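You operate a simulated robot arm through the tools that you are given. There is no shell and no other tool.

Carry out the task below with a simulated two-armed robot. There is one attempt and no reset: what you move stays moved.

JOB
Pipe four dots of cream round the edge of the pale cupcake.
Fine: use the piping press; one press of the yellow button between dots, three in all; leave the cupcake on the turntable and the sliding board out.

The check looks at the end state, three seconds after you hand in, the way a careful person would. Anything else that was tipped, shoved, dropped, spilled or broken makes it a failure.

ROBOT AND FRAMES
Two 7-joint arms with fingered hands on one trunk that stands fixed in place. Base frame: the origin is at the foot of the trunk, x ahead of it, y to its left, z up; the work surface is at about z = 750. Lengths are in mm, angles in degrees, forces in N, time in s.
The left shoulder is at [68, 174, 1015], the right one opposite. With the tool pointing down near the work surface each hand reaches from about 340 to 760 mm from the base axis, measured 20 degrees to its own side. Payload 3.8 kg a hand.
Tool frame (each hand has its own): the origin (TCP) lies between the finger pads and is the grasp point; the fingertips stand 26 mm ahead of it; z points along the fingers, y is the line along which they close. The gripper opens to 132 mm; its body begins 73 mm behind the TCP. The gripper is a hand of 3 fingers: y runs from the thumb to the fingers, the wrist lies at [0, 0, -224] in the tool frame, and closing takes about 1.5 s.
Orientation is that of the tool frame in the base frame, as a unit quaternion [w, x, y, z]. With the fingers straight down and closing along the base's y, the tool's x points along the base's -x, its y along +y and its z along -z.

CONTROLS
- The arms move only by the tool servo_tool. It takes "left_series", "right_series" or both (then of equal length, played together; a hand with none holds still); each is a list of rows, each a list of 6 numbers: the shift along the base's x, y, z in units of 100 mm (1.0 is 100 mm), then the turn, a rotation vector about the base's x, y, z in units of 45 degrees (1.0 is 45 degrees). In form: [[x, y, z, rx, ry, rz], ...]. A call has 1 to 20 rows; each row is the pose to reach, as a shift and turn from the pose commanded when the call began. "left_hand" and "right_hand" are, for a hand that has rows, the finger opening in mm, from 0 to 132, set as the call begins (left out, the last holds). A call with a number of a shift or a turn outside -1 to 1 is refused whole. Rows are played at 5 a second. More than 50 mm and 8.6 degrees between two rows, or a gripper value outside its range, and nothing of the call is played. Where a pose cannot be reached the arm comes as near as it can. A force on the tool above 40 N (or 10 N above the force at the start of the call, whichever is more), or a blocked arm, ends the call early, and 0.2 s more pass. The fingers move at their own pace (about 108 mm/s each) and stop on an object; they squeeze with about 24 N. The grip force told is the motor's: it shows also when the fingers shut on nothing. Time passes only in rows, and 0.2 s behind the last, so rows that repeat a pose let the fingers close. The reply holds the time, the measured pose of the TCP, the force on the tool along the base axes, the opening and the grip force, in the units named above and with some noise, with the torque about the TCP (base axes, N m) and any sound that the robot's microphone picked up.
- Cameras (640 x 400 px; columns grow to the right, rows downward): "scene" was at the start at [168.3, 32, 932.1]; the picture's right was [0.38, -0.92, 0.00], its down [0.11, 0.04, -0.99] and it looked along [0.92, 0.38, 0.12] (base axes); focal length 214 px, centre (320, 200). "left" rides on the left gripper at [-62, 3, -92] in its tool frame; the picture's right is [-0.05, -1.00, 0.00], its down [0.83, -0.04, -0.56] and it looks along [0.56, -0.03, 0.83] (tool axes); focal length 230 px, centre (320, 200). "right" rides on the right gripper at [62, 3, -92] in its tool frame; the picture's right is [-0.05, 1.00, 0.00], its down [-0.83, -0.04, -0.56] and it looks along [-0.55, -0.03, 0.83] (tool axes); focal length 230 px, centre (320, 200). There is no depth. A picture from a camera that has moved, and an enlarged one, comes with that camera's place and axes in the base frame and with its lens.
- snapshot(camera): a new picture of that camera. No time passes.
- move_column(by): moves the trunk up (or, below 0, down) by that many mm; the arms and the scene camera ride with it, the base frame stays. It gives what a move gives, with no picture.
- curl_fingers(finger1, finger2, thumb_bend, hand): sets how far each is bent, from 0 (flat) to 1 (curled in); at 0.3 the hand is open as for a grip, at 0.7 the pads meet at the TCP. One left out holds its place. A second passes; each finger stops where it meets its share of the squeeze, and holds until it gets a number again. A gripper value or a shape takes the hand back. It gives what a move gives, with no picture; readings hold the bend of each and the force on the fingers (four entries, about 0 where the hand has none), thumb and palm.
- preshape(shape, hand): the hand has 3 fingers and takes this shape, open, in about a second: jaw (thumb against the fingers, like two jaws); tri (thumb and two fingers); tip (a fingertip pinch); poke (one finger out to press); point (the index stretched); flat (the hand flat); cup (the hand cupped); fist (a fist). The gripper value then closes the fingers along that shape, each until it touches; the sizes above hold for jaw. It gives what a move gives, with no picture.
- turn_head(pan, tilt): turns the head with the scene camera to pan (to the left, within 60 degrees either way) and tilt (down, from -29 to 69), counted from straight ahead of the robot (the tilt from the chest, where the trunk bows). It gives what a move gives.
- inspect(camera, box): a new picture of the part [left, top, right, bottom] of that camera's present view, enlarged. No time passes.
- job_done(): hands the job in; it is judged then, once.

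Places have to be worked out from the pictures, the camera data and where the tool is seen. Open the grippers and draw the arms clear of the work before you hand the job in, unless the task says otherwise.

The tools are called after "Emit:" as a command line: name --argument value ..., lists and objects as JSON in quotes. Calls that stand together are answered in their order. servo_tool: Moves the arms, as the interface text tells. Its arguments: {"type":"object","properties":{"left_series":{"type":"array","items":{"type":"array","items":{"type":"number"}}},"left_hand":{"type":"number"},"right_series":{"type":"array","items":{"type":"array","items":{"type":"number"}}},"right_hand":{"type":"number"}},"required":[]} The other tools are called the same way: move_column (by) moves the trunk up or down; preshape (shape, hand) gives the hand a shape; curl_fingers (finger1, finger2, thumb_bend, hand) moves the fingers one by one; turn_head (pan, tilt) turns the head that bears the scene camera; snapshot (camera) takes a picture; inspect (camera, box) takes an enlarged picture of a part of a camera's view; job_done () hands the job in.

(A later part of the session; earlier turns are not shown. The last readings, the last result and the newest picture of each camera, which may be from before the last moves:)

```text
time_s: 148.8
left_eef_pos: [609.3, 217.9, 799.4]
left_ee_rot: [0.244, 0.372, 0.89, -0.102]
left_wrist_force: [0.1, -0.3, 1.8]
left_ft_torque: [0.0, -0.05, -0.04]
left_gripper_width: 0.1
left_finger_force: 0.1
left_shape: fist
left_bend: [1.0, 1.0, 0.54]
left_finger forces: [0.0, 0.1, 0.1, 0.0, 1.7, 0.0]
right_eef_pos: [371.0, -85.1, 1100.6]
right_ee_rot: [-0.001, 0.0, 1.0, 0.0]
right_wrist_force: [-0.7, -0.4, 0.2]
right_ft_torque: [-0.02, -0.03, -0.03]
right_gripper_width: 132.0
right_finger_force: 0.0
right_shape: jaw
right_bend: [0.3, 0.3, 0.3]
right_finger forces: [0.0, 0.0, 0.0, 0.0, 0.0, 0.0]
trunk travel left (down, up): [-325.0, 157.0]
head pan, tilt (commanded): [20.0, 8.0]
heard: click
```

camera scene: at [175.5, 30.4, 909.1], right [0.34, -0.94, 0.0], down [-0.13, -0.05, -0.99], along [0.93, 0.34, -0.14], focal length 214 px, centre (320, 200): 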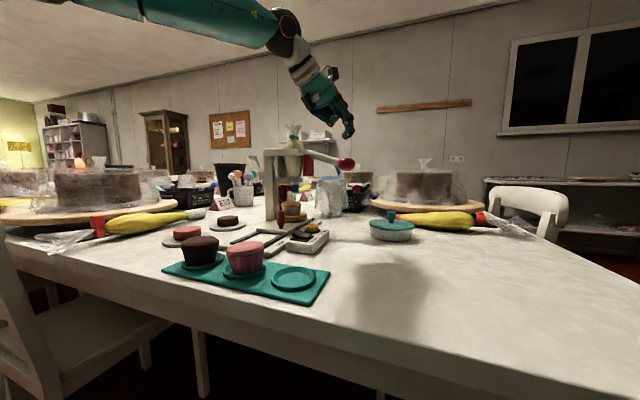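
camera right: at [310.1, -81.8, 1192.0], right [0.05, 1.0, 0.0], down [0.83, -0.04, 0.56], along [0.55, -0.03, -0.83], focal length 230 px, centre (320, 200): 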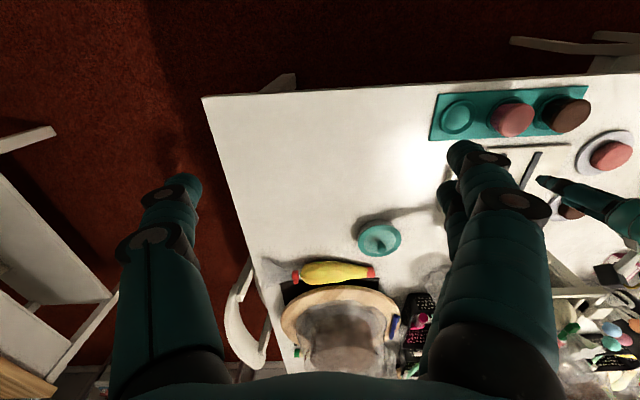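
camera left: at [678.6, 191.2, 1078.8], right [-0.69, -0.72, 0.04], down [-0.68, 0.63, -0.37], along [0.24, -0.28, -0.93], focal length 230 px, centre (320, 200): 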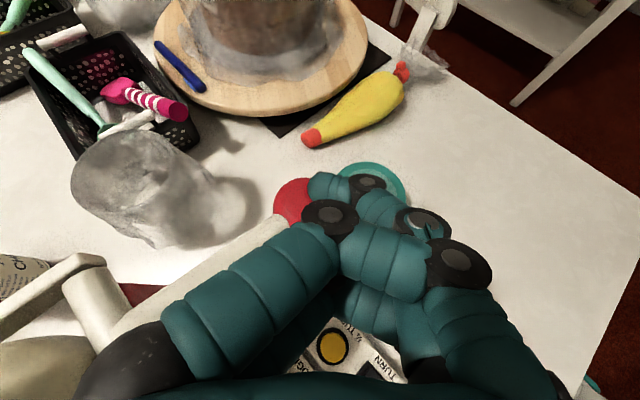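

Third click heard. Lifting off and checking the turntable before the last dot.

Emit:
servo_tool --left_series '[[0, 0, 0.1, 0, 0, 0], [0, 0, 0.3, 0, 0, 0], [0, 0, 0.6, 0, 0, 0], [0, 0, 0.9, 0, 0, 0], [0, 0, 1.0, 0, 0, 0]]'

Emit:
servo_tool --left_series '[[0, 0, 0.3, 0, 0, 0], [0, 0, 0.52, 0, 0, 0], [0, 0, 0.52, 0, 0, 0]]'

Emit:
inspect --camera "left" --box '[130, 110, 350, 260]'

Emit:
servo_tool --left_series '[[0, 0, 0.2, 0, 0, 0], [0, 0, 0.4, -0.13, -0.13, 0], [0, 0, 0.6, -0.26, -0.26, 0], [0, 0, 0.6, -0.393, -0.393, 0], [0, 0, 0.6, -0.393, -0.393, 0]]'

Emit:
servo_tool --left_series '[[0.2, -0.15, 0, 0, 0, 0], [0.45, -0.35, 0, 0, 0, 0], [0.7, -0.5, 0, 0, 0, 0], [0.95, -0.59, 0, 0, 0, 0], [0.95, -0.59, -0.2, 0, 0, 0], [0.95, -0.59, -0.36, 0, 0, 0], [0.95, -0.59, -0.36, 0, 0, 0]]'

Emit:
inspect --camera "scene" --box '[270, 80, 390, 220]'

```text
time_s: 150.0
left_eef_pos: [610.2, 218.0, 899.0]
left_ee_rot: [0.244, 0.373, 0.889, -0.103]
left_wrist_force: [0.3, 0.0, -0.1]
left_ft_torque: [-0.01, -0.04, 0.02]
left_gripper_width: 0.0
left_finger_force: 0.0
left_shape: fist
left_bend: [1.0, 1.0, 0.54]
left_finger forces: [0.0, 0.0, 0.0, 0.1, 0.0, 0.1]
right_eef_pos: [371.9, -85.7, 1100.2]
right_ee_rot: [0.0, 0.001, 1.0, -0.001]
right_wrist_force: [0.9, -0.3, -0.1]
right_ft_torque: [0.0, 0.0, 0.01]
right_gripper_width: 131.8
right_finger_force: 0.1
right_shape: jaw
right_bend: [0.3, 0.3, 0.3]
right_finger forces: [0.1, 0.0, 0.1, 0.0, 0.1, 0.0]
trunk travel left (down, up): [-325.0, 157.0]
head pan, tilt (commanded): [20.0, 8.0]
```

```text
time_s: 150.8
left_eef_pos: [610.4, 216.9, 950.6]
left_ee_rot: [0.243, 0.372, 0.89, -0.101]
left_wrist_force: [-0.5, 0.0, 0.2]
left_ft_torque: [0.02, -0.02, 0.0]
left_gripper_width: 0.0
left_finger_force: 0.1
left_shape: fist
left_bend: [1.0, 1.0, 0.54]
left_finger forces: [0.0, 0.0, 0.0, 0.1, 0.0, 0.0]
right_eef_pos: [371.6, -83.8, 1099.8]
right_ee_rot: [0.0, 0.0, 1.0, 0.0]
right_wrist_force: [0.5, 0.3, -0.3]
right_ft_torque: [-0.02, -0.01, -0.02]
right_gripper_width: 131.7
right_finger_force: 0.0
right_shape: jaw
right_bend: [0.3, 0.3, 0.3]
right_finger forces: [0.0, 0.0, 0.0, 0.0, 0.0, 0.0]
trunk travel left (down, up): [-325.0, 157.0]
head pan, tilt (commanded): [20.0, 8.0]
```

```text
2.67 times, centred on (240, 185) of left
camera zoom: at [617.7, 216.2, 1062.6], right [-0.68, -0.73, 0.03], down [-0.73, 0.68, 0.05], along [-0.06, 0.02, -1.0], focal length 614 px, centre (533, 240)
```

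zoom: 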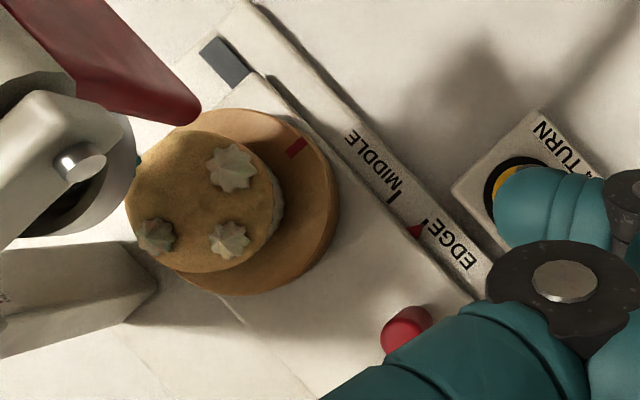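

```text
time_s: 152.0
left_eef_pos: [610.5, 217.2, 1010.5]
left_ee_rot: [0.432, 0.341, 0.816, -0.179]
left_wrist_force: [0.4, 0.0, 0.2]
left_ft_torque: [-0.02, 0.01, 0.02]
left_gripper_width: 0.1
left_finger_force: 0.2
left_shape: fist
left_bend: [1.0, 1.0, 0.54]
left_finger forces: [0.0, 0.0, 0.1, 0.0, 0.1, 0.0]
right_eef_pos: [370.9, -84.4, 1099.8]
right_ee_rot: [0.0, 0.0, 1.0, 0.0]
right_wrist_force: [0.0, 0.5, 1.2]
right_ft_torque: [0.01, 0.0, 0.0]
right_gripper_width: 132.1
right_finger_force: 0.1
right_shape: jaw
right_bend: [0.3, 0.3, 0.3]
right_finger forces: [0.0, 0.0, 0.1, 0.0, 0.0, 0.0]
trunk travel left (down, up): [-325.0, 157.0]
head pan, tilt (commanded): [20.0, 8.0]
```

```text
time_s: 153.6
left_eef_pos: [704.7, 160.3, 973.9]
left_ee_rot: [0.43, 0.342, 0.816, -0.179]
left_wrist_force: [1.0, 0.4, 0.2]
left_ft_torque: [-0.05, 0.01, 0.03]
left_gripper_width: 0.0
left_finger_force: 0.2
left_shape: fist
left_bend: [1.0, 1.0, 0.54]
left_finger forces: [0.0, 0.0, 0.0, 0.1, 0.0, 0.1]
right_eef_pos: [371.4, -84.8, 1100.9]
right_ee_rot: [-0.001, 0.0, 1.0, 0.0]
right_wrist_force: [-0.5, 0.2, -0.7]
right_ft_torque: [0.01, -0.02, 0.02]
right_gripper_width: 131.8
right_finger_force: 0.0
right_shape: jaw
right_bend: [0.3, 0.3, 0.3]
right_finger forces: [0.0, 0.0, 0.0, 0.0, 0.0, 0.0]
trunk travel left (down, up): [-325.0, 157.0]
head pan, tilt (commanded): [20.0, 8.0]
```

```text
2.86 times, centred on (330, 150) of scene
camera zoom: at [175.4, 30.4, 909.1], right [0.34, -0.94, 0.0], down [-0.13, -0.05, -0.99], along [0.93, 0.34, -0.14], focal length 613 px, centre (291, 343)
```

zoom: 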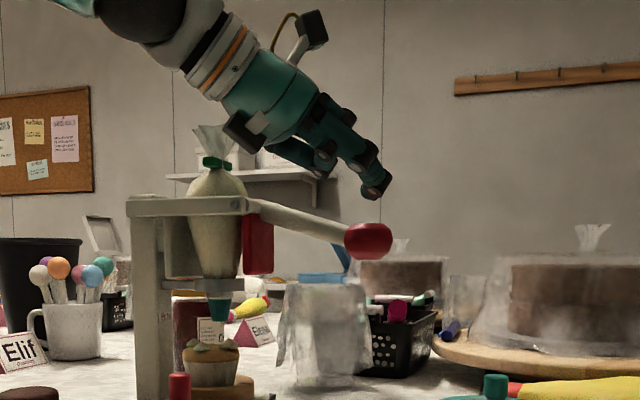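

The empty quarter of the cupcake is now under the nozzle and the hand is in the same pose above the ball. Pressing the lever for the fourth dot with the same profile.

Emit:
servo_tool --left_series '[[0, 0, -0.12, 0, 0, 0], [0, 0, -0.22, 0, 0, 0], [0, 0, -0.32, 0, 0, 0], [0, 0, -0.4, 0, 0, 0], [0, 0, -0.4, 0, 0, 0], [0, 0, -0.4, 0, 0, 0], [0, 0, -0.45, 0, 0, 0], [0, 0, -0.45, 0, 0, 0], [0, 0, -0.48, 0, 0, 0]]'

Emit:
inspect --camera "scene" --box '[280, 170, 340, 220]'

```text
time_s: 155.6
left_eef_pos: [705.5, 159.4, 926.1]
left_ee_rot: [0.431, 0.342, 0.816, -0.179]
left_wrist_force: [1.1, 0.2, 3.5]
left_ft_torque: [-0.05, -0.04, 0.01]
left_gripper_width: 0.1
left_finger_force: 0.0
left_shape: fist
left_bend: [1.0, 1.0, 0.54]
left_finger forces: [0.1, 0.0, 0.0, 0.0, 3.0, 0.1]
right_eef_pos: [371.1, -83.9, 1099.3]
right_ee_rot: [0.0, 0.001, 1.0, 0.0]
right_wrist_force: [0.1, 0.8, -0.3]
right_ft_torque: [-0.01, -0.02, -0.03]
right_gripper_width: 131.9
right_finger_force: 0.1
right_shape: jaw
right_bend: [0.3, 0.3, 0.3]
right_finger forces: [0.0, 0.0, 0.1, 0.0, 0.1, 0.0]
trunk travel left (down, up): [-325.0, 157.0]
head pan, tilt (commanded): [20.0, 8.0]
```

```text
8.00 times, centred on (310, 195) of scene
camera zoom: at [175.3, 30.5, 909.1], right [0.34, -0.94, 0.0], down [-0.13, -0.05, -0.99], along [0.93, 0.34, -0.14], focal length 1716 px, centre (400, 240)
```

zoom: 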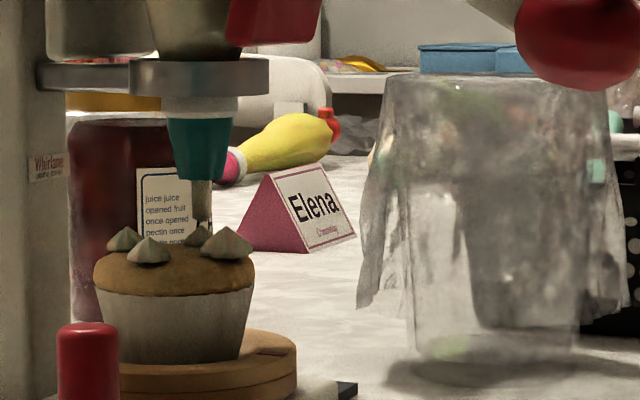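

The fourth dot is forming behind the others. Brief hold and release, then retreat from the lever.

Emit:
servo_tool --left_series '[[0, 0, 0, 0, 0, 0], [0, 0, 0.2, 0, 0, 0], [0, 0, 0.45, 0, 0, 0], [0, 0, 0.65, 0, 0, 0], [0, 0, 0.65, 0, 0, 0]]'

Emit:
servo_tool --left_series '[[-0.2, 0.05, 0.18, 0, 0, 0], [-0.5, 0.25, 0.18, 0, 0, 0], [-0.75, 0.45, 0.18, 0, 0, 0], [-0.955, 0.59, 0.18, 0, 0, 0], [-0.955, 0.59, 0.18, 0, 0, 0]]'

Emit:
servo_tool --left_series '[[0, 0, 0, 0.13, 0.13, 0], [0, 0, -0.1, 0.26, 0.26, 0], [0, 0, -0.2, 0.393, 0.393, 0], [0, 0, -0.4, 0.393, 0.393, 0], [0, 0, -0.6, 0.393, 0.393, 0], [0, 0, -0.6, 0.393, 0.393, 0]]'

Emit:
inspect --camera "left" --box '[130, 110, 350, 260]'

Emit:
inspect --camera "scene" --box '[270, 80, 390, 220]'

```text
time_s: 156.8
left_eef_pos: [705.9, 160.5, 990.9]
left_ee_rot: [0.431, 0.341, 0.816, -0.178]
left_wrist_force: [-0.2, 0.4, -0.4]
left_ft_torque: [-0.01, 0.02, 0.01]
left_gripper_width: 0.0
left_finger_force: 0.0
left_shape: fist
left_bend: [1.0, 1.0, 0.54]
left_finger forces: [0.1, 0.1, 0.0, 0.0, 0.0, 0.1]
right_eef_pos: [371.8, -84.9, 1099.6]
right_ee_rot: [-0.001, 0.0, 1.0, 0.0]
right_wrist_force: [-0.3, 0.0, 0.1]
right_ft_torque: [-0.02, 0.01, 0.03]
right_gripper_width: 131.9
right_finger_force: 0.1
right_shape: jaw
right_bend: [0.3, 0.3, 0.3]
right_finger forces: [0.0, 0.0, 0.0, 0.0, 0.1, 0.0]
trunk travel left (down, up): [-325.0, 157.0]
head pan, tilt (commanded): [20.0, 8.0]
```

```text
time_s: 158.0
left_eef_pos: [610.0, 217.8, 1009.1]
left_ee_rot: [0.431, 0.34, 0.816, -0.178]
left_wrist_force: [-0.4, -0.4, -0.1]
left_ft_torque: [-0.01, 0.02, -0.03]
left_gripper_width: 0.0
left_finger_force: 0.0
left_shape: fist
left_bend: [1.0, 1.0, 0.54]
left_finger forces: [0.1, 0.1, 0.0, 0.0, 0.0, 0.0]
right_eef_pos: [371.9, -85.2, 1099.5]
right_ee_rot: [-0.001, 0.0, 1.0, 0.0]
right_wrist_force: [0.4, 0.0, 0.1]
right_ft_torque: [0.0, 0.02, -0.03]
right_gripper_width: 132.0
right_finger_force: 0.0
right_shape: jaw
right_bend: [0.3, 0.3, 0.3]
right_finger forces: [0.0, 0.0, 0.1, 0.0, 0.1, 0.1]
trunk travel left (down, up): [-325.0, 157.0]
head pan, tilt (commanded): [20.0, 8.0]
```

```text
time_s: 159.4
left_eef_pos: [610.9, 219.6, 949.0]
left_ee_rot: [0.244, 0.372, 0.89, -0.101]
left_wrist_force: [0.2, 0.6, 0.7]
left_ft_torque: [0.0, -0.03, -0.04]
left_gripper_width: 0.1
left_finger_force: 0.1
left_shape: fist
left_bend: [1.0, 1.0, 0.54]
left_finger forces: [0.0, 0.1, 0.0, 0.1, 0.0, 0.1]
right_eef_pos: [372.2, -85.1, 1100.0]
right_ee_rot: [0.0, 0.0, 1.0, 0.0]
right_wrist_force: [-0.1, 0.4, 0.4]
right_ft_torque: [0.01, 0.0, 0.0]
right_gripper_width: 132.0
right_finger_force: 0.0
right_shape: jaw
right_bend: [0.3, 0.3, 0.3]
right_finger forces: [0.0, 0.0, 0.1, 0.1, 0.0, 0.1]
trunk travel left (down, up): [-325.0, 157.0]
head pan, tilt (commanded): [20.0, 8.0]
```

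```text
2.67 times, centred on (240, 185) of left
camera zoom: at [617.3, 217.1, 1060.6], right [-0.68, -0.73, 0.03], down [-0.73, 0.68, 0.06], along [-0.06, 0.02, -1.0], focal length 614 px, centre (533, 240)
```

zoom: 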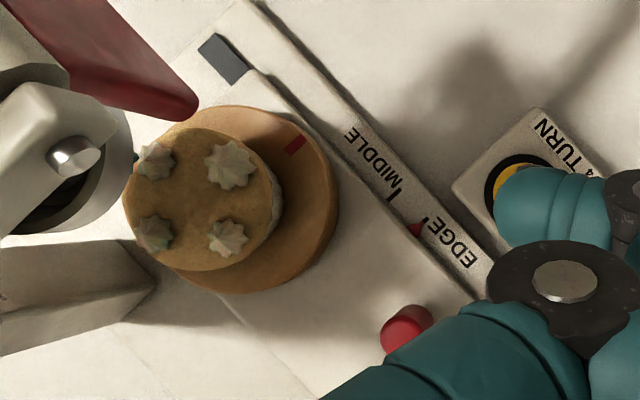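

```text
2.86 times, centred on (330, 150) of scene
camera zoom: at [175.4, 30.6, 909.1], right [0.34, -0.94, 0.0], down [-0.13, -0.05, -0.99], along [0.93, 0.34, -0.14], focal length 613 px, centre (291, 343)
```

zoom: 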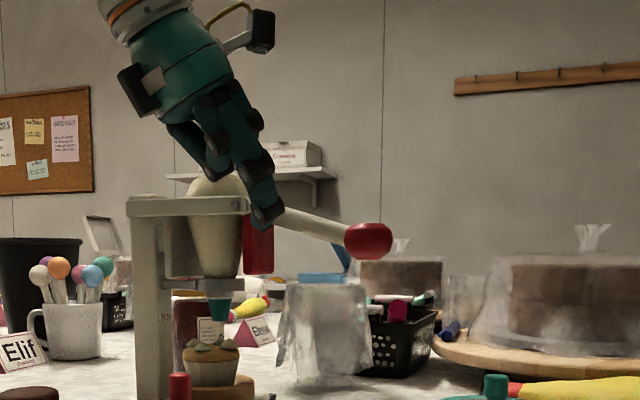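

Four dots form a neat square round the edge, the lever is up, and the pointer is still at EDGE. Now the board must go back OUT: I'll retreat to free space, bring the hand upright and set it to the earlier handle-grip orientation.

Emit:
servo_tool --left_series '[[-0.3, 0.05, 0.1, 0, 0, 0], [-0.6, 0.15, 0.1, 0.11, 0.11, 0], [-0.9, 0.25, 0.1, 0.23, 0.23, 0], [-0.95, 0.3, 0.05, 0.35, 0.35, 0], [-0.95, 0.35, 0, 0.471, 0.471, 0], [-0.95, 0.35, 0, 0.471, 0.471, 0]]'

Emit:
servo_tool --left_series '[[0, 0.1, -0.1, 0, 0, 0.15], [0, 0.2, -0.2, 0, 0, 0.3], [0, 0.3, -0.3, 0, 0, 0.444], [0, 0.3, -0.4, 0, 0, 0.444], [0, 0.3, -0.4, 0, 0, 0.444]]'

Emit:
servo_tool --left_series '[[0, 0, 0, 0, -0.09, 0], [0, 0, 0, 0, -0.18, 0], [0, 0, 0, 0, -0.18, 0]]'

Emit:
preshape --hand "left" --shape "jaw"

Emit:
snapshot --camera "left"

Emit:
snapshot --camera "scene"

```text
time_s: 160.8
left_eef_pos: [514.6, 253.6, 950.4]
left_ee_rot: [0.003, 0.385, 0.923, -0.003]
left_wrist_force: [0.6, -0.7, -0.1]
left_ft_torque: [-0.02, 0.01, -0.02]
left_gripper_width: 0.0
left_finger_force: 0.1
left_shape: fist
left_bend: [1.0, 1.0, 0.54]
left_finger forces: [0.0, 0.0, 0.1, 0.0, 0.0, 0.0]
right_eef_pos: [371.2, -86.0, 1100.6]
right_ee_rot: [0.0, 0.0, 1.0, -0.001]
right_wrist_force: [1.2, 0.2, 0.9]
right_ft_torque: [0.03, 0.05, -0.02]
right_gripper_width: 131.7
right_finger_force: 0.1
right_shape: jaw
right_bend: [0.3, 0.3, 0.3]
right_finger forces: [0.1, 0.1, 0.0, 0.1, 0.0, 0.1]
trunk travel left (down, up): [-325.0, 157.0]
head pan, tilt (commanded): [20.0, 8.0]
```

```text
time_s: 162.0
left_eef_pos: [515.1, 282.4, 909.0]
left_ee_rot: [0.005, 0.218, 0.976, -0.002]
left_wrist_force: [0.5, 0.2, 0.8]
left_ft_torque: [0.01, -0.03, -0.02]
left_gripper_width: 0.2
left_finger_force: 0.1
left_shape: fist
left_bend: [1.0, 1.0, 0.54]
left_finger forces: [0.1, 0.0, 0.0, 0.1, 0.0, 0.0]
right_eef_pos: [371.5, -85.3, 1100.2]
right_ee_rot: [0.0, 0.001, 1.0, 0.001]
right_wrist_force: [-0.1, 0.0, 0.6]
right_ft_torque: [0.0, -0.01, 0.03]
right_gripper_width: 131.8
right_finger_force: 0.1
right_shape: jaw
right_bend: [0.3, 0.3, 0.3]
right_finger forces: [0.0, 0.0, 0.0, 0.0, 0.1, 0.1]
trunk travel left (down, up): [-325.0, 157.0]
head pan, tilt (commanded): [20.0, 8.0]
```

```text
time_s: 162.8
left_eef_pos: [515.0, 282.6, 908.3]
left_ee_rot: [0.074, 0.218, 0.973, 0.013]
left_wrist_force: [-0.7, -0.3, -0.2]
left_ft_torque: [0.02, 0.02, -0.01]
left_gripper_width: 0.0
left_finger_force: 0.0
left_shape: fist
left_bend: [1.0, 1.0, 0.54]
left_finger forces: [0.0, 0.0, 0.1, 0.0, 0.0, 0.0]
right_eef_pos: [372.2, -84.5, 1099.9]
right_ee_rot: [0.0, 0.0, 1.0, 0.0]
right_wrist_force: [0.1, 0.0, 0.5]
right_ft_torque: [-0.02, 0.01, -0.02]
right_gripper_width: 132.0
right_finger_force: 0.1
right_shape: jaw
right_bend: [0.3, 0.3, 0.3]
right_finger forces: [0.1, 0.0, 0.0, 0.0, 0.0, 0.0]
trunk travel left (down, up): [-325.0, 157.0]
head pan, tilt (commanded): [20.0, 8.0]
```

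```text
time_s: 163.7
left_eef_pos: [514.7, 282.8, 908.7]
left_ee_rot: [0.074, 0.218, 0.973, 0.013]
left_wrist_force: [0.2, -0.7, 0.4]
left_ft_torque: [-0.02, 0.04, 0.0]
left_gripper_width: 58.1
left_finger_force: 0.0
left_shape: jaw
left_bend: [0.87, 0.87, 0.3]
left_finger forces: [0.0, 0.0, 0.0, 0.0, 0.0, 0.0]
right_eef_pos: [372.8, -85.7, 1099.9]
right_ee_rot: [0.0, 0.0, 1.0, 0.0]
right_wrist_force: [-0.2, 0.7, 0.4]
right_ft_torque: [-0.02, 0.0, -0.04]
right_gripper_width: 131.9
right_finger_force: 0.0
right_shape: jaw
right_bend: [0.3, 0.3, 0.3]
right_finger forces: [0.0, 0.1, 0.0, 0.0, 0.1, 0.0]
trunk travel left (down, up): [-325.0, 157.0]
head pan, tilt (commanded): [20.0, 8.0]
```

```text
taken
camera left: at [558.5, 260.6, 1010.6], right [-0.38, -0.93, -0.05], down [-0.84, 0.32, 0.43], along [-0.38, 0.2, -0.9], focal length 230 px, centre (320, 200)
```

left: 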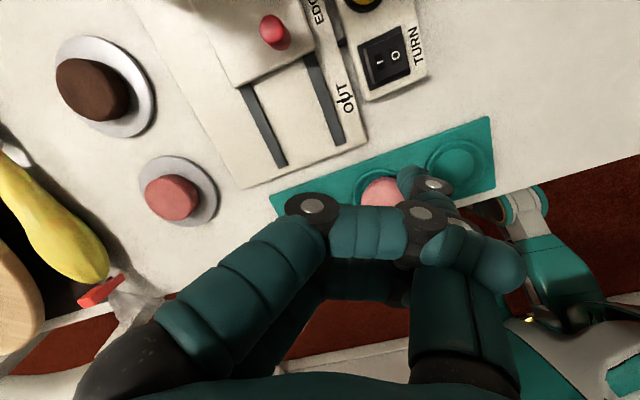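

```text
taken
camera scene: at [175.5, 30.5, 909.0], right [0.34, -0.94, 0.0], down [-0.13, -0.05, -0.99], along [0.93, 0.34, -0.14], focal length 214 px, centre (320, 200)
```

scene: 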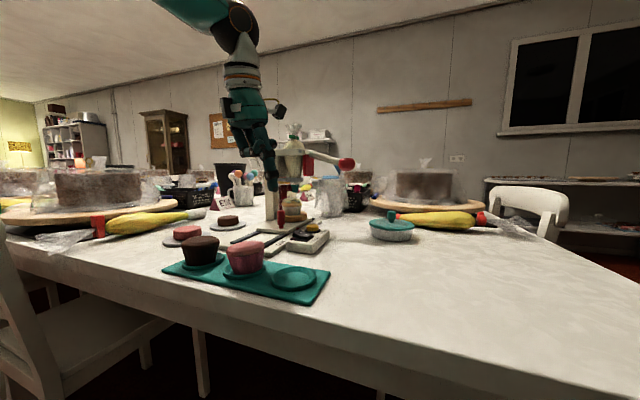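

The hand is still unfolding from the fist. I'll give it time to open fully in free space.

Emit:
servo_tool --left_series '[[0, 0, 0, 0, 0, 0], [0, 0, 0, 0, 0, 0], [0, 0, 0, 0, 0, 0], [0, 0, 0, 0, 0, 0], [0, 0, 0, 0, 0, 0], [0, 0, 0, 0, 0, 0]]' --left_hand 120

Emit:
snapshot --camera "left"

```text
time_s: 165.1
left_eef_pos: [515.8, 283.1, 910.0]
left_ee_rot: [0.073, 0.219, 0.973, 0.013]
left_wrist_force: [-0.2, 0.0, 0.3]
left_ft_torque: [-0.01, 0.01, -0.01]
left_gripper_width: 53.4
left_finger_force: 0.1
left_shape: jaw
left_bend: [0.86, 0.86, 0.43]
left_finger forces: [0.0, 0.0, 0.0, 0.1, 0.1, 0.0]
right_eef_pos: [372.2, -86.0, 1099.9]
right_ee_rot: [-0.001, 0.0, 1.0, 0.0]
right_wrist_force: [0.2, -0.2, -0.2]
right_ft_torque: [0.02, 0.0, 0.0]
right_gripper_width: 132.0
right_finger_force: 0.1
right_shape: jaw
right_bend: [0.3, 0.3, 0.3]
right_finger forces: [0.0, 0.0, 0.0, 0.1, 0.0, 0.0]
trunk travel left (down, up): [-325.0, 157.0]
head pan, tilt (commanded): [20.0, 8.0]
```

```text
taken
camera left: at [558.5, 260.6, 1010.7], right [-0.38, -0.93, -0.05], down [-0.84, 0.32, 0.43], along [-0.38, 0.2, -0.9], focal length 230 px, centre (320, 200)
```

left: 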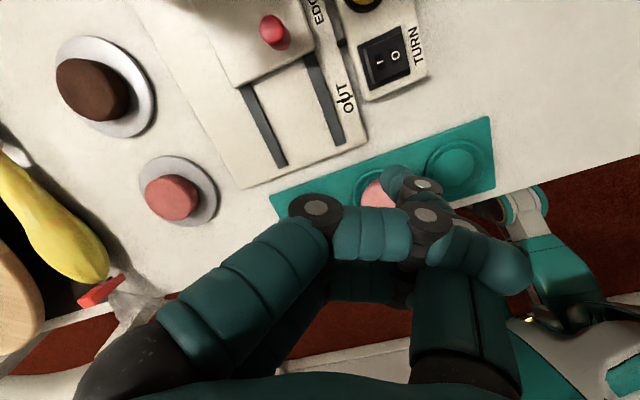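

The curled fingers seem hooked around the thumb. I'll fold the fingers in and lay the thumb flat out of the way first, using individual finger control.

Emit:
curl_fingers --hand "left" --finger1 1.0 --finger2 1.0 --thumb_bend 0.0

Emit:
snapshot --camera "left"

```text
time_s: 166.1
left_eef_pos: [514.4, 283.6, 909.3]
left_ee_rot: [0.074, 0.219, 0.973, 0.013]
left_wrist_force: [-1.0, 0.2, 0.0]
left_ft_torque: [0.01, 0.01, -0.02]
left_gripper_width: 64.1
left_finger_force: 0.0
left_shape: fingers
left_bend: [0.92, 0.92, 0.16]
left_finger forces: [0.0, 0.0, 0.0, 0.1, 0.1, 0.1]
right_eef_pos: [371.7, -85.0, 1100.0]
right_ee_rot: [0.0, 0.0, 1.0, 0.0]
right_wrist_force: [0.6, -0.1, 0.1]
right_ft_torque: [-0.02, 0.03, 0.02]
right_gripper_width: 132.2
right_finger_force: 0.0
right_shape: jaw
right_bend: [0.3, 0.3, 0.3]
right_finger forces: [0.0, 0.0, 0.1, 0.0, 0.1, 0.0]
trunk travel left (down, up): [-325.0, 157.0]
head pan, tilt (commanded): [20.0, 8.0]
```

```text
taken
camera left: at [558.5, 260.6, 1010.7], right [-0.38, -0.93, -0.05], down [-0.84, 0.32, 0.43], along [-0.38, 0.2, -0.9], focal length 230 px, centre (320, 200)
```

left: 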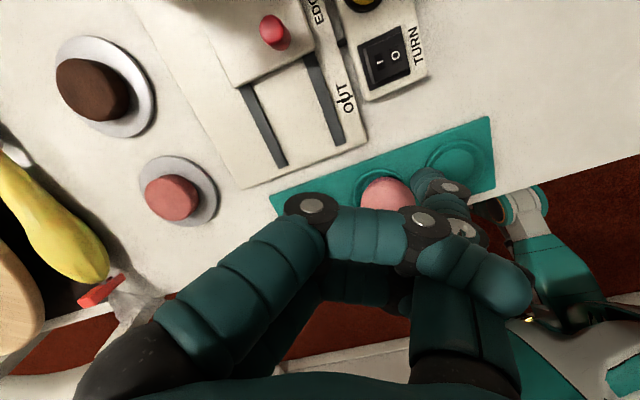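

The thumb is moving outward (0.16). I'll repeat to let it reach flat, then look.

Emit:
curl_fingers --hand "left" --finger1 1.0 --finger2 1.0 --thumb_bend 0.0

Emit:
snapshot --camera "left"

```text
time_s: 167.1
left_eef_pos: [515.3, 283.0, 910.1]
left_ee_rot: [0.073, 0.22, 0.973, 0.013]
left_wrist_force: [0.0, -0.4, -1.1]
left_ft_torque: [0.05, -0.01, 0.0]
left_gripper_width: 64.1
left_finger_force: 0.2
left_shape: fingers
left_bend: [0.92, 0.91, 0.16]
left_finger forces: [0.1, 0.1, 0.0, 0.0, 0.0, 0.0]
right_eef_pos: [372.1, -85.8, 1100.5]
right_ee_rot: [0.0, 0.0, 1.0, 0.0]
right_wrist_force: [0.0, 1.2, -1.0]
right_ft_torque: [0.03, 0.03, -0.03]
right_gripper_width: 131.9
right_finger_force: 0.1
right_shape: jaw
right_bend: [0.3, 0.3, 0.3]
right_finger forces: [0.0, 0.2, 0.0, 0.0, 0.0, 0.0]
trunk travel left (down, up): [-325.0, 157.0]
head pan, tilt (commanded): [20.0, 8.0]
```

```text
taken
camera left: at [558.5, 260.6, 1010.7], right [-0.38, -0.93, -0.05], down [-0.84, 0.32, 0.43], along [-0.38, 0.2, -0.9], focal length 230 px, centre (320, 200)
```

left: 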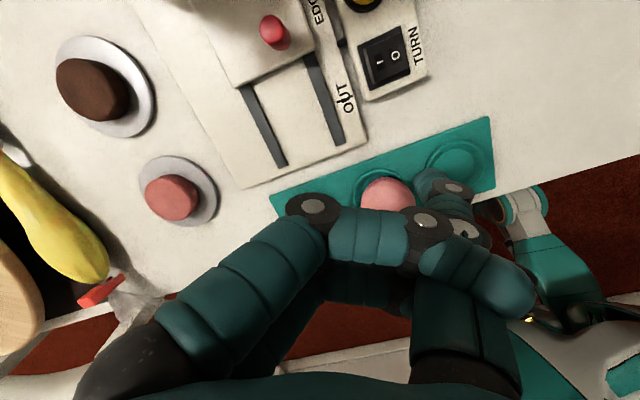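

Thumb and fingers are interlocked; the way in was jaw → poke → fist, so I'll reverse it: back to fist, then poke, then jaw.

Emit:
preshape --hand "left" --shape "fist"

Emit:
snapshot --camera "left"

Emit:
preshape --hand "left" --shape "poke"

Emit:
snapshot --camera "left"

```text
time_s: 168.0
left_eef_pos: [514.7, 284.0, 910.0]
left_ee_rot: [0.073, 0.219, 0.973, 0.013]
left_wrist_force: [-0.2, 0.5, -0.1]
left_ft_torque: [0.0, 0.03, -0.01]
left_gripper_width: 0.0
left_finger_force: 0.1
left_shape: fist
left_bend: [1.0, 1.0, 0.54]
left_finger forces: [0.0, 0.1, 0.0, 0.0, 0.1, 0.0]
right_eef_pos: [371.1, -85.8, 1099.7]
right_ee_rot: [-0.001, 0.0, 1.0, -0.001]
right_wrist_force: [-0.6, 0.0, 0.4]
right_ft_torque: [-0.01, 0.02, 0.02]
right_gripper_width: 132.0
right_finger_force: 0.0
right_shape: jaw
right_bend: [0.3, 0.3, 0.3]
right_finger forces: [0.0, 0.1, 0.1, 0.0, 0.1, 0.0]
trunk travel left (down, up): [-325.0, 157.0]
head pan, tilt (commanded): [20.0, 8.0]
```

```text
taken
camera left: at [558.5, 260.6, 1010.7], right [-0.38, -0.93, -0.05], down [-0.84, 0.32, 0.43], along [-0.38, 0.2, -0.9], focal length 230 px, centre (320, 200)
```

left: 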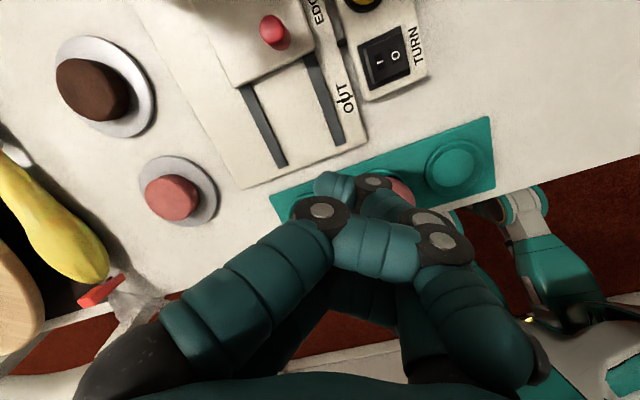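

```text
time_s: 168.9
left_eef_pos: [514.9, 283.1, 909.9]
left_ee_rot: [0.074, 0.219, 0.973, 0.013]
left_wrist_force: [0.4, 0.1, -0.4]
left_ft_torque: [-0.01, 0.01, 0.0]
left_gripper_width: 0.3
left_finger_force: 0.1
left_shape: poke
left_bend: [1.0, 1.0, 0.45]
left_finger forces: [0.1, 0.0, 0.0, 0.0, 0.0, 0.1]
right_eef_pos: [372.1, -85.7, 1100.4]
right_ee_rot: [0.0, 0.0, 1.0, 0.001]
right_wrist_force: [0.5, 0.5, 0.1]
right_ft_torque: [-0.01, 0.0, 0.01]
right_gripper_width: 131.7
right_finger_force: 0.1
right_shape: jaw
right_bend: [0.3, 0.3, 0.3]
right_finger forces: [0.0, 0.0, 0.0, 0.1, 0.0, 0.0]
trunk travel left (down, up): [-325.0, 157.0]
head pan, tilt (commanded): [20.0, 8.0]
```

```text
taken
camera left: at [558.5, 260.6, 1010.7], right [-0.38, -0.93, -0.05], down [-0.84, 0.32, 0.43], along [-0.38, 0.2, -0.9], focal length 230 px, centre (320, 200)
```

left: 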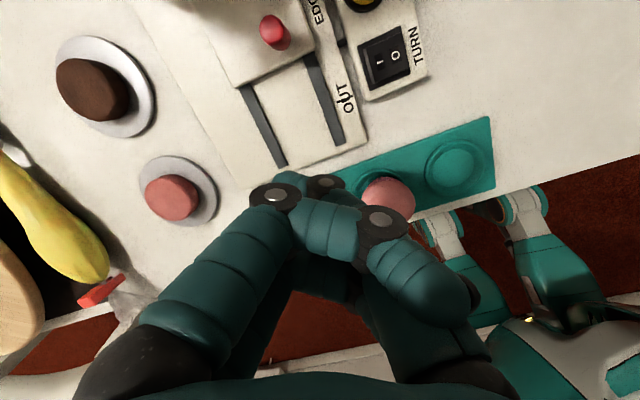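

I'll keep the thumb where it was when the fingers folded past it (≈0.5) and open just the fingers.

Emit:
curl_fingers --hand "left" --finger1 0.6 --finger2 0.6 --thumb_bend 0.5

Emit:
snapshot --camera "left"

```text
time_s: 169.9
left_eef_pos: [515.0, 283.3, 908.6]
left_ee_rot: [0.074, 0.219, 0.973, 0.012]
left_wrist_force: [0.3, 0.3, 0.6]
left_ft_torque: [-0.03, -0.01, 0.01]
left_gripper_width: 70.5
left_finger_force: 0.0
left_shape: fingers
left_bend: [0.97, 0.96, 0.5]
left_finger forces: [0.0, 0.1, 0.1, 0.1, 0.1, 0.1]
right_eef_pos: [370.5, -86.3, 1100.4]
right_ee_rot: [0.0, 0.0, 1.0, 0.0]
right_wrist_force: [0.6, 0.3, -0.5]
right_ft_torque: [0.01, 0.0, 0.01]
right_gripper_width: 132.1
right_finger_force: 0.0
right_shape: jaw
right_bend: [0.3, 0.3, 0.3]
right_finger forces: [0.0, 0.0, 0.0, 0.0, 0.0, 0.1]
trunk travel left (down, up): [-325.0, 157.0]
head pan, tilt (commanded): [20.0, 8.0]
```

```text
taken
camera left: at [558.5, 260.6, 1010.7], right [-0.38, -0.93, -0.05], down [-0.84, 0.32, 0.43], along [-0.38, 0.2, -0.9], focal length 230 px, centre (320, 200)
```

left: 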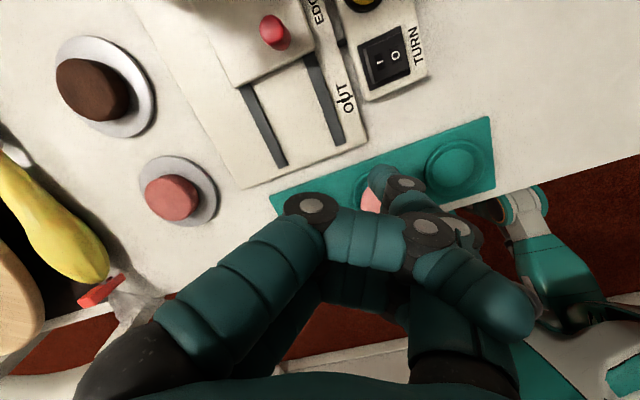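

The fingers still catch. I'll zoom in on the hand to see how the digits interlock.

Emit:
inspect --camera "left" --box '[260, 140, 560, 360]'

Emit:
inspect --camera "scene" --box '[210, 60, 310, 200]'

```text
1.82 times, centred on (410, 250) of left
camera zoom: at [558.5, 260.6, 1010.7], right [-0.38, -0.93, -0.05], down [-0.84, 0.32, 0.43], along [-0.38, 0.2, -0.9], focal length 418 px, centre (156, 109)
```

zoom: 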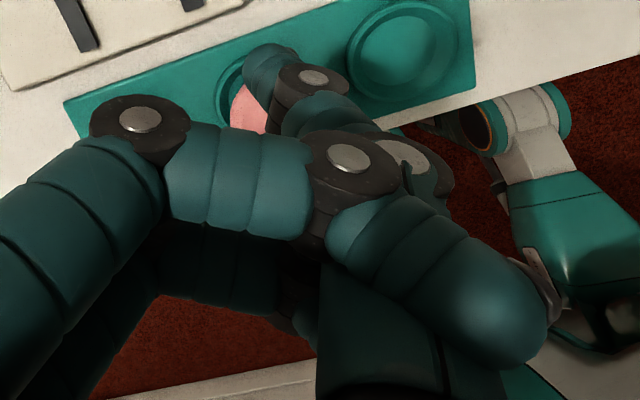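

```text
2.86 times, centred on (260, 130) of scene
camera zoom: at [175.5, 30.5, 909.0], right [0.34, -0.94, 0.0], down [-0.13, -0.05, -0.99], along [0.93, 0.34, -0.14], focal length 613 px, centre (491, 400)
```

zoom: 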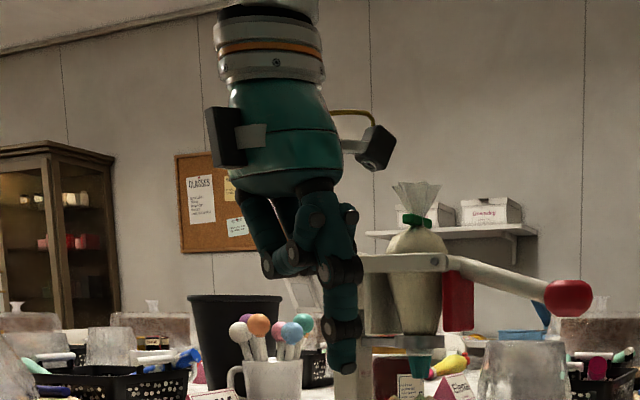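

The two fingers straddle the thumb and rub on its joint. I'll try curling the thumb further inward with the fingers closed, then opening the fingers.

Emit:
curl_fingers --hand "left" --finger1 1.0 --finger2 1.0 --thumb_bend 0.8

Emit:
inspect --camera "left" --box '[260, 140, 560, 360]'

Emit:
curl_fingers --hand "left" --finger1 0.3 --finger2 0.3 --thumb_bend 0.8

Emit:
inspect --camera "left" --box '[200, 100, 560, 400]'

```text
time_s: 170.9
left_eef_pos: [515.5, 283.4, 910.4]
left_ee_rot: [0.073, 0.219, 0.973, 0.012]
left_wrist_force: [0.4, 0.5, 1.0]
left_ft_torque: [-0.01, -0.03, 0.01]
left_gripper_width: 64.2
left_finger_force: 0.0
left_shape: fingers
left_bend: [1.0, 1.0, 0.8]
left_finger forces: [0.0, 0.0, 0.1, 0.0, 0.0, 0.0]
right_eef_pos: [371.2, -85.3, 1100.8]
right_ee_rot: [0.001, -0.001, 1.0, 0.0]
right_wrist_force: [-0.6, -0.5, -0.1]
right_ft_torque: [-0.01, -0.01, 0.01]
right_gripper_width: 132.0
right_finger_force: 0.1
right_shape: jaw
right_bend: [0.3, 0.3, 0.3]
right_finger forces: [0.0, 0.0, 0.0, 0.0, 0.0, 0.0]
trunk travel left (down, up): [-325.0, 157.0]
head pan, tilt (commanded): [20.0, 8.0]
```

```text
1.82 times, centred on (410, 250) of left
camera zoom: at [558.5, 260.6, 1010.7], right [-0.38, -0.93, -0.05], down [-0.84, 0.32, 0.43], along [-0.38, 0.2, -0.9], focal length 418 px, centre (156, 109)
```

zoom: 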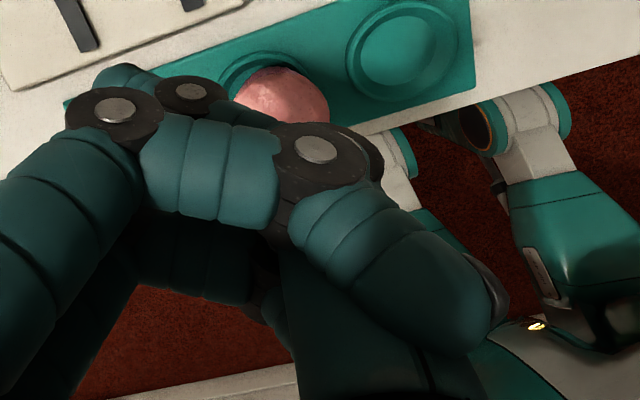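

```text
time_s: 171.9
left_eef_pos: [514.8, 283.0, 910.3]
left_ee_rot: [0.073, 0.219, 0.973, 0.013]
left_wrist_force: [-0.3, -0.2, 0.1]
left_ft_torque: [-0.02, -0.02, 0.01]
left_gripper_width: 64.2
left_finger_force: 0.1
left_shape: fingers
left_bend: [1.0, 1.0, 0.8]
left_finger forces: [0.0, 0.0, 0.1, 0.0, 0.1, 0.0]
right_eef_pos: [371.8, -85.2, 1100.2]
right_ee_rot: [0.0, 0.0, 1.0, 0.0]
right_wrist_force: [-0.3, -0.8, -0.3]
right_ft_torque: [0.01, 0.0, -0.03]
right_gripper_width: 131.9
right_finger_force: 0.1
right_shape: jaw
right_bend: [0.3, 0.3, 0.3]
right_finger forces: [0.0, 0.1, 0.1, 0.0, 0.0, 0.1]
trunk travel left (down, up): [-325.0, 157.0]
head pan, tilt (commanded): [20.0, 8.0]
```

```text
1.33 times, centred on (380, 250) of left
camera zoom: at [558.5, 260.6, 1010.7], right [-0.38, -0.93, -0.05], down [-0.84, 0.32, 0.43], along [-0.38, 0.2, -0.9], focal length 307 px, centre (240, 133)
```

zoom: 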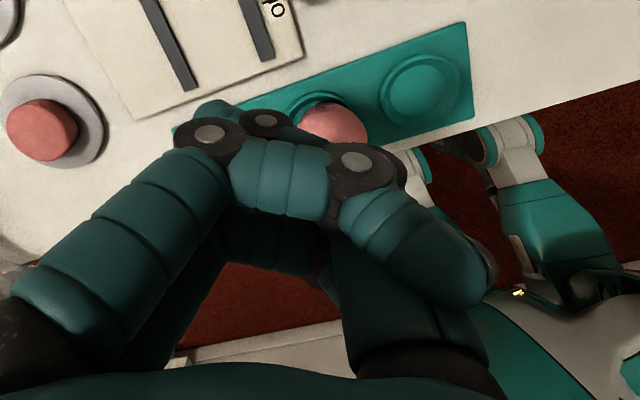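

With the thumb further in, the fingers cannot open at all, whereas opening the thumb let them open more. I'll try opening everything at once toward flat.

Emit:
curl_fingers --hand "left" --finger1 1.0 --finger2 1.0 --thumb_bend 0.5

Emit:
curl_fingers --hand "left" --finger1 0.0 --finger2 0.0 --thumb_bend 0.0

Emit:
inspect --camera "left" --box '[200, 100, 560, 400]'

Emit:
curl_fingers --hand "left" --finger1 0.0 --finger2 0.0 --thumb_bend 0.0

Emit:
inspect --camera "left" --box '[200, 100, 560, 400]'

```text
time_s: 172.9
left_eef_pos: [516.0, 283.6, 910.2]
left_ee_rot: [0.074, 0.218, 0.973, 0.013]
left_wrist_force: [0.4, 0.1, 0.2]
left_ft_torque: [0.04, 0.0, 0.01]
left_gripper_width: 71.4
left_finger_force: 0.1
left_shape: fingers
left_bend: [0.99, 0.99, 0.5]
left_finger forces: [0.0, 0.0, 0.0, 0.1, 0.1, 0.0]
right_eef_pos: [371.6, -85.7, 1099.9]
right_ee_rot: [0.0, 0.001, 1.0, 0.0]
right_wrist_force: [-0.6, 0.0, -0.2]
right_ft_torque: [0.03, 0.0, -0.02]
right_gripper_width: 131.9
right_finger_force: 0.1
right_shape: jaw
right_bend: [0.3, 0.3, 0.3]
right_finger forces: [0.1, 0.0, 0.0, 0.0, 0.1, 0.0]
trunk travel left (down, up): [-325.0, 157.0]
head pan, tilt (commanded): [20.0, 8.0]
```

```text
time_s: 173.9
left_eef_pos: [514.7, 285.0, 909.3]
left_ee_rot: [0.074, 0.219, 0.973, 0.013]
left_wrist_force: [0.9, -0.2, -0.6]
left_ft_torque: [0.01, 0.0, 0.02]
left_gripper_width: 71.5
left_finger_force: 0.2
left_shape: fingers
left_bend: [0.92, 0.91, 0.13]
left_finger forces: [0.0, 0.0, 0.0, 0.0, 0.1, 0.0]
right_eef_pos: [371.9, -85.2, 1100.8]
right_ee_rot: [0.0, 0.001, 1.0, 0.0]
right_wrist_force: [0.2, 1.0, 0.1]
right_ft_torque: [0.0, 0.0, 0.02]
right_gripper_width: 132.0
right_finger_force: 0.1
right_shape: jaw
right_bend: [0.3, 0.3, 0.3]
right_finger forces: [0.0, 0.0, 0.0, 0.0, 0.0, 0.0]
trunk travel left (down, up): [-325.0, 157.0]
head pan, tilt (commanded): [20.0, 8.0]
```

```text
1.33 times, centred on (380, 250) of left
camera zoom: at [558.5, 260.6, 1010.7], right [-0.38, -0.93, -0.05], down [-0.84, 0.32, 0.43], along [-0.38, 0.2, -0.9], focal length 307 px, centre (240, 133)
```

zoom: 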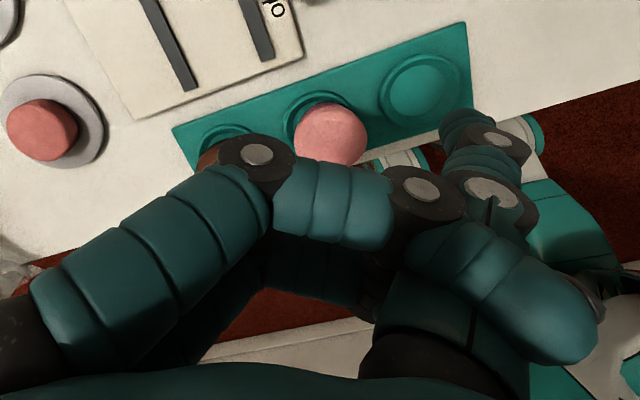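

```text
time_s: 174.9
left_eef_pos: [514.8, 284.0, 909.2]
left_ee_rot: [0.074, 0.219, 0.973, 0.012]
left_wrist_force: [-0.6, -1.1, 0.2]
left_ft_torque: [0.0, 0.0, 0.01]
left_gripper_width: 71.0
left_finger_force: 0.0
left_shape: fingers
left_bend: [0.92, 0.91, 0.13]
left_finger forces: [0.0, 0.0, 0.1, 0.0, 0.0, 0.1]
right_eef_pos: [371.3, -84.6, 1100.2]
right_ee_rot: [0.0, 0.0, 1.0, 0.001]
right_wrist_force: [0.2, 0.1, 0.0]
right_ft_torque: [0.01, -0.01, 0.01]
right_gripper_width: 131.8
right_finger_force: 0.1
right_shape: jaw
right_bend: [0.3, 0.3, 0.3]
right_finger forces: [0.1, 0.0, 0.0, 0.1, 0.1, 0.0]
trunk travel left (down, up): [-325.0, 157.0]
head pan, tilt (commanded): [20.0, 8.0]
```

```text
1.33 times, centred on (380, 250) of left
camera zoom: at [558.5, 260.6, 1010.7], right [-0.38, -0.93, -0.05], down [-0.84, 0.32, 0.43], along [-0.38, 0.2, -0.9], focal length 307 px, centre (240, 133)
```

zoom: 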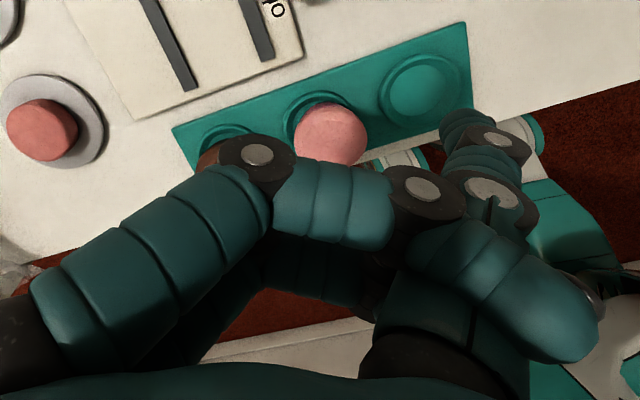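

I'll try the gripper value within the fist shape: it should open the digits along the same path they closed.

Emit:
preshape --hand "left" --shape "fist"

Emit:
servo_tool --left_series '[[0, 0, 0, 0, 0, 0], [0, 0, 0, 0, 0, 0], [0, 0, 0, 0, 0, 0], [0, 0, 0, 0, 0, 0], [0, 0, 0, 0, 0, 0], [0, 0, 0, 0, 0, 0], [0, 0, 0, 0, 0, 0]]' --left_hand 132

Emit:
inspect --camera "left" --box '[200, 100, 560, 400]'

```text
time_s: 175.8
left_eef_pos: [514.7, 283.6, 909.1]
left_ee_rot: [0.074, 0.219, 0.973, 0.013]
left_wrist_force: [-0.3, 0.1, 0.6]
left_ft_torque: [0.0, 0.01, 0.0]
left_gripper_width: 0.2
left_finger_force: 0.0
left_shape: fist
left_bend: [1.0, 1.0, 0.54]
left_finger forces: [0.1, 0.0, 0.1, 0.1, 0.0, 0.0]
right_eef_pos: [370.4, -85.8, 1100.0]
right_ee_rot: [0.0, -0.001, 1.0, 0.0]
right_wrist_force: [0.2, 0.2, -0.7]
right_ft_torque: [-0.03, 0.0, -0.01]
right_gripper_width: 131.9
right_finger_force: 0.1
right_shape: jaw
right_bend: [0.3, 0.3, 0.3]
right_finger forces: [0.0, 0.0, 0.1, 0.0, 0.0, 0.0]
trunk travel left (down, up): [-325.0, 157.0]
head pan, tilt (commanded): [20.0, 8.0]
```

```text
time_s: 177.4
left_eef_pos: [514.7, 282.8, 909.3]
left_ee_rot: [0.073, 0.219, 0.973, 0.013]
left_wrist_force: [0.0, -0.8, 0.4]
left_ft_torque: [0.01, 0.0, -0.02]
left_gripper_width: 0.0
left_finger_force: 0.1
left_shape: fist
left_bend: [1.0, 1.0, 0.54]
left_finger forces: [0.0, 0.0, 0.0, 0.0, 0.0, 0.0]
right_eef_pos: [371.1, -84.7, 1099.5]
right_ee_rot: [-0.001, 0.0, 1.0, 0.0]
right_wrist_force: [0.2, -0.6, -0.2]
right_ft_torque: [0.0, -0.03, -0.01]
right_gripper_width: 131.8
right_finger_force: 0.1
right_shape: jaw
right_bend: [0.3, 0.3, 0.3]
right_finger forces: [0.0, 0.0, 0.0, 0.0, 0.0, 0.1]
trunk travel left (down, up): [-325.0, 157.0]
head pan, tilt (commanded): [20.0, 8.0]
```

```text
1.33 times, centred on (380, 250) of left
camera zoom: at [558.5, 260.6, 1010.7], right [-0.38, -0.93, -0.05], down [-0.84, 0.32, 0.43], along [-0.38, 0.2, -0.9], focal length 307 px, centre (240, 133)
```

zoom: 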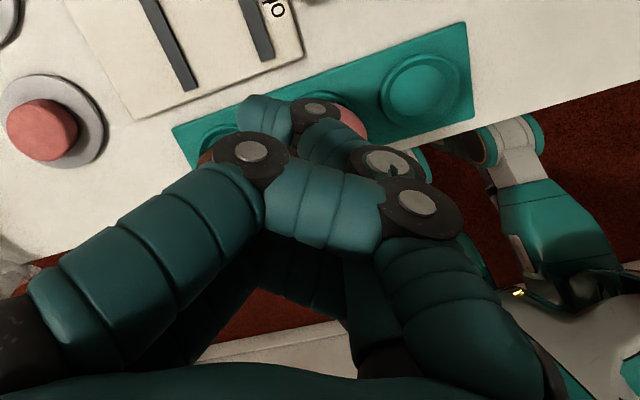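

The fingers hook the thumb from both sides. I'll try freeing one finger at a time, with the thumb left in place.

Emit:
curl_fingers --hand "left" --finger1 0.0

Emit:
inspect --camera "left" --box '[200, 100, 560, 400]'

Emit:
curl_fingers --hand "left" --finger1 0.0 --thumb_bend 0.2

Emit:
inspect --camera "left" --box '[200, 100, 560, 400]'

```text
time_s: 178.4
left_eef_pos: [514.5, 283.7, 910.1]
left_ee_rot: [0.074, 0.219, 0.973, 0.013]
left_wrist_force: [0.0, 1.4, -0.2]
left_ft_torque: [0.0, 0.0, 0.03]
left_gripper_width: 68.8
left_finger_force: 0.0
left_shape: fingers
left_bend: [1.0, 1.0, 0.54]
left_finger forces: [0.1, 0.0, 0.1, 0.0, 0.1, 0.0]
right_eef_pos: [372.3, -85.2, 1099.7]
right_ee_rot: [0.0, 0.0, 1.0, -0.001]
right_wrist_force: [0.3, -1.6, 0.2]
right_ft_torque: [0.02, -0.01, -0.02]
right_gripper_width: 132.0
right_finger_force: 0.1
right_shape: jaw
right_bend: [0.3, 0.3, 0.3]
right_finger forces: [0.0, 0.1, 0.1, 0.0, 0.0, 0.0]
trunk travel left (down, up): [-325.0, 157.0]
head pan, tilt (commanded): [20.0, 8.0]
```

```text
1.33 times, centred on (380, 250) of left
camera zoom: at [558.5, 260.6, 1010.7], right [-0.38, -0.93, -0.05], down [-0.84, 0.32, 0.43], along [-0.38, 0.2, -0.9], focal length 307 px, centre (240, 133)
```

zoom: 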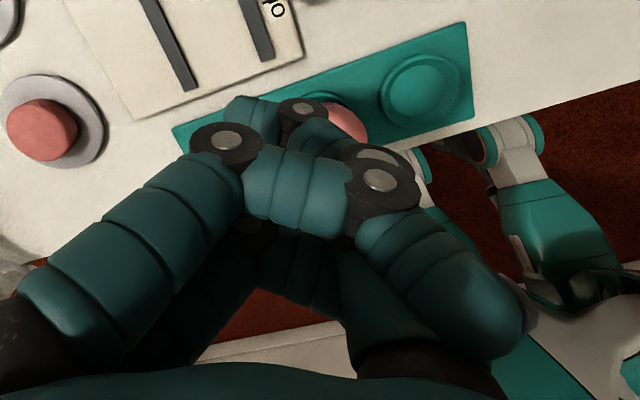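

```text
time_s: 179.4
left_eef_pos: [513.7, 283.8, 908.6]
left_ee_rot: [0.074, 0.219, 0.973, 0.013]
left_wrist_force: [0.2, -0.4, 0.7]
left_ft_torque: [-0.02, 0.0, -0.01]
left_gripper_width: 75.2
left_finger_force: 0.0
left_shape: fingers
left_bend: [0.94, 1.0, 0.2]
left_finger forces: [0.1, 0.0, 0.1, 0.1, 0.0, 0.1]
right_eef_pos: [371.0, -85.2, 1100.6]
right_ee_rot: [-0.001, 0.0, 1.0, 0.0]
right_wrist_force: [0.6, 0.0, 0.9]
right_ft_torque: [-0.01, 0.0, -0.01]
right_gripper_width: 131.9
right_finger_force: 0.1
right_shape: jaw
right_bend: [0.3, 0.3, 0.3]
right_finger forces: [0.0, 0.0, 0.0, 0.1, 0.1, 0.0]
trunk travel left (down, up): [-325.0, 157.0]
head pan, tilt (commanded): [20.0, 8.0]
```

```text
1.33 times, centred on (380, 250) of left
camera zoom: at [558.5, 260.6, 1010.7], right [-0.38, -0.93, -0.05], down [-0.84, 0.32, 0.43], along [-0.38, 0.2, -0.9], focal length 307 px, centre (240, 133)
```

zoom: 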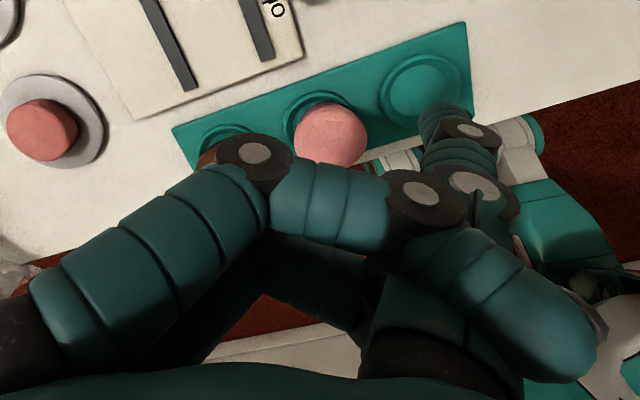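

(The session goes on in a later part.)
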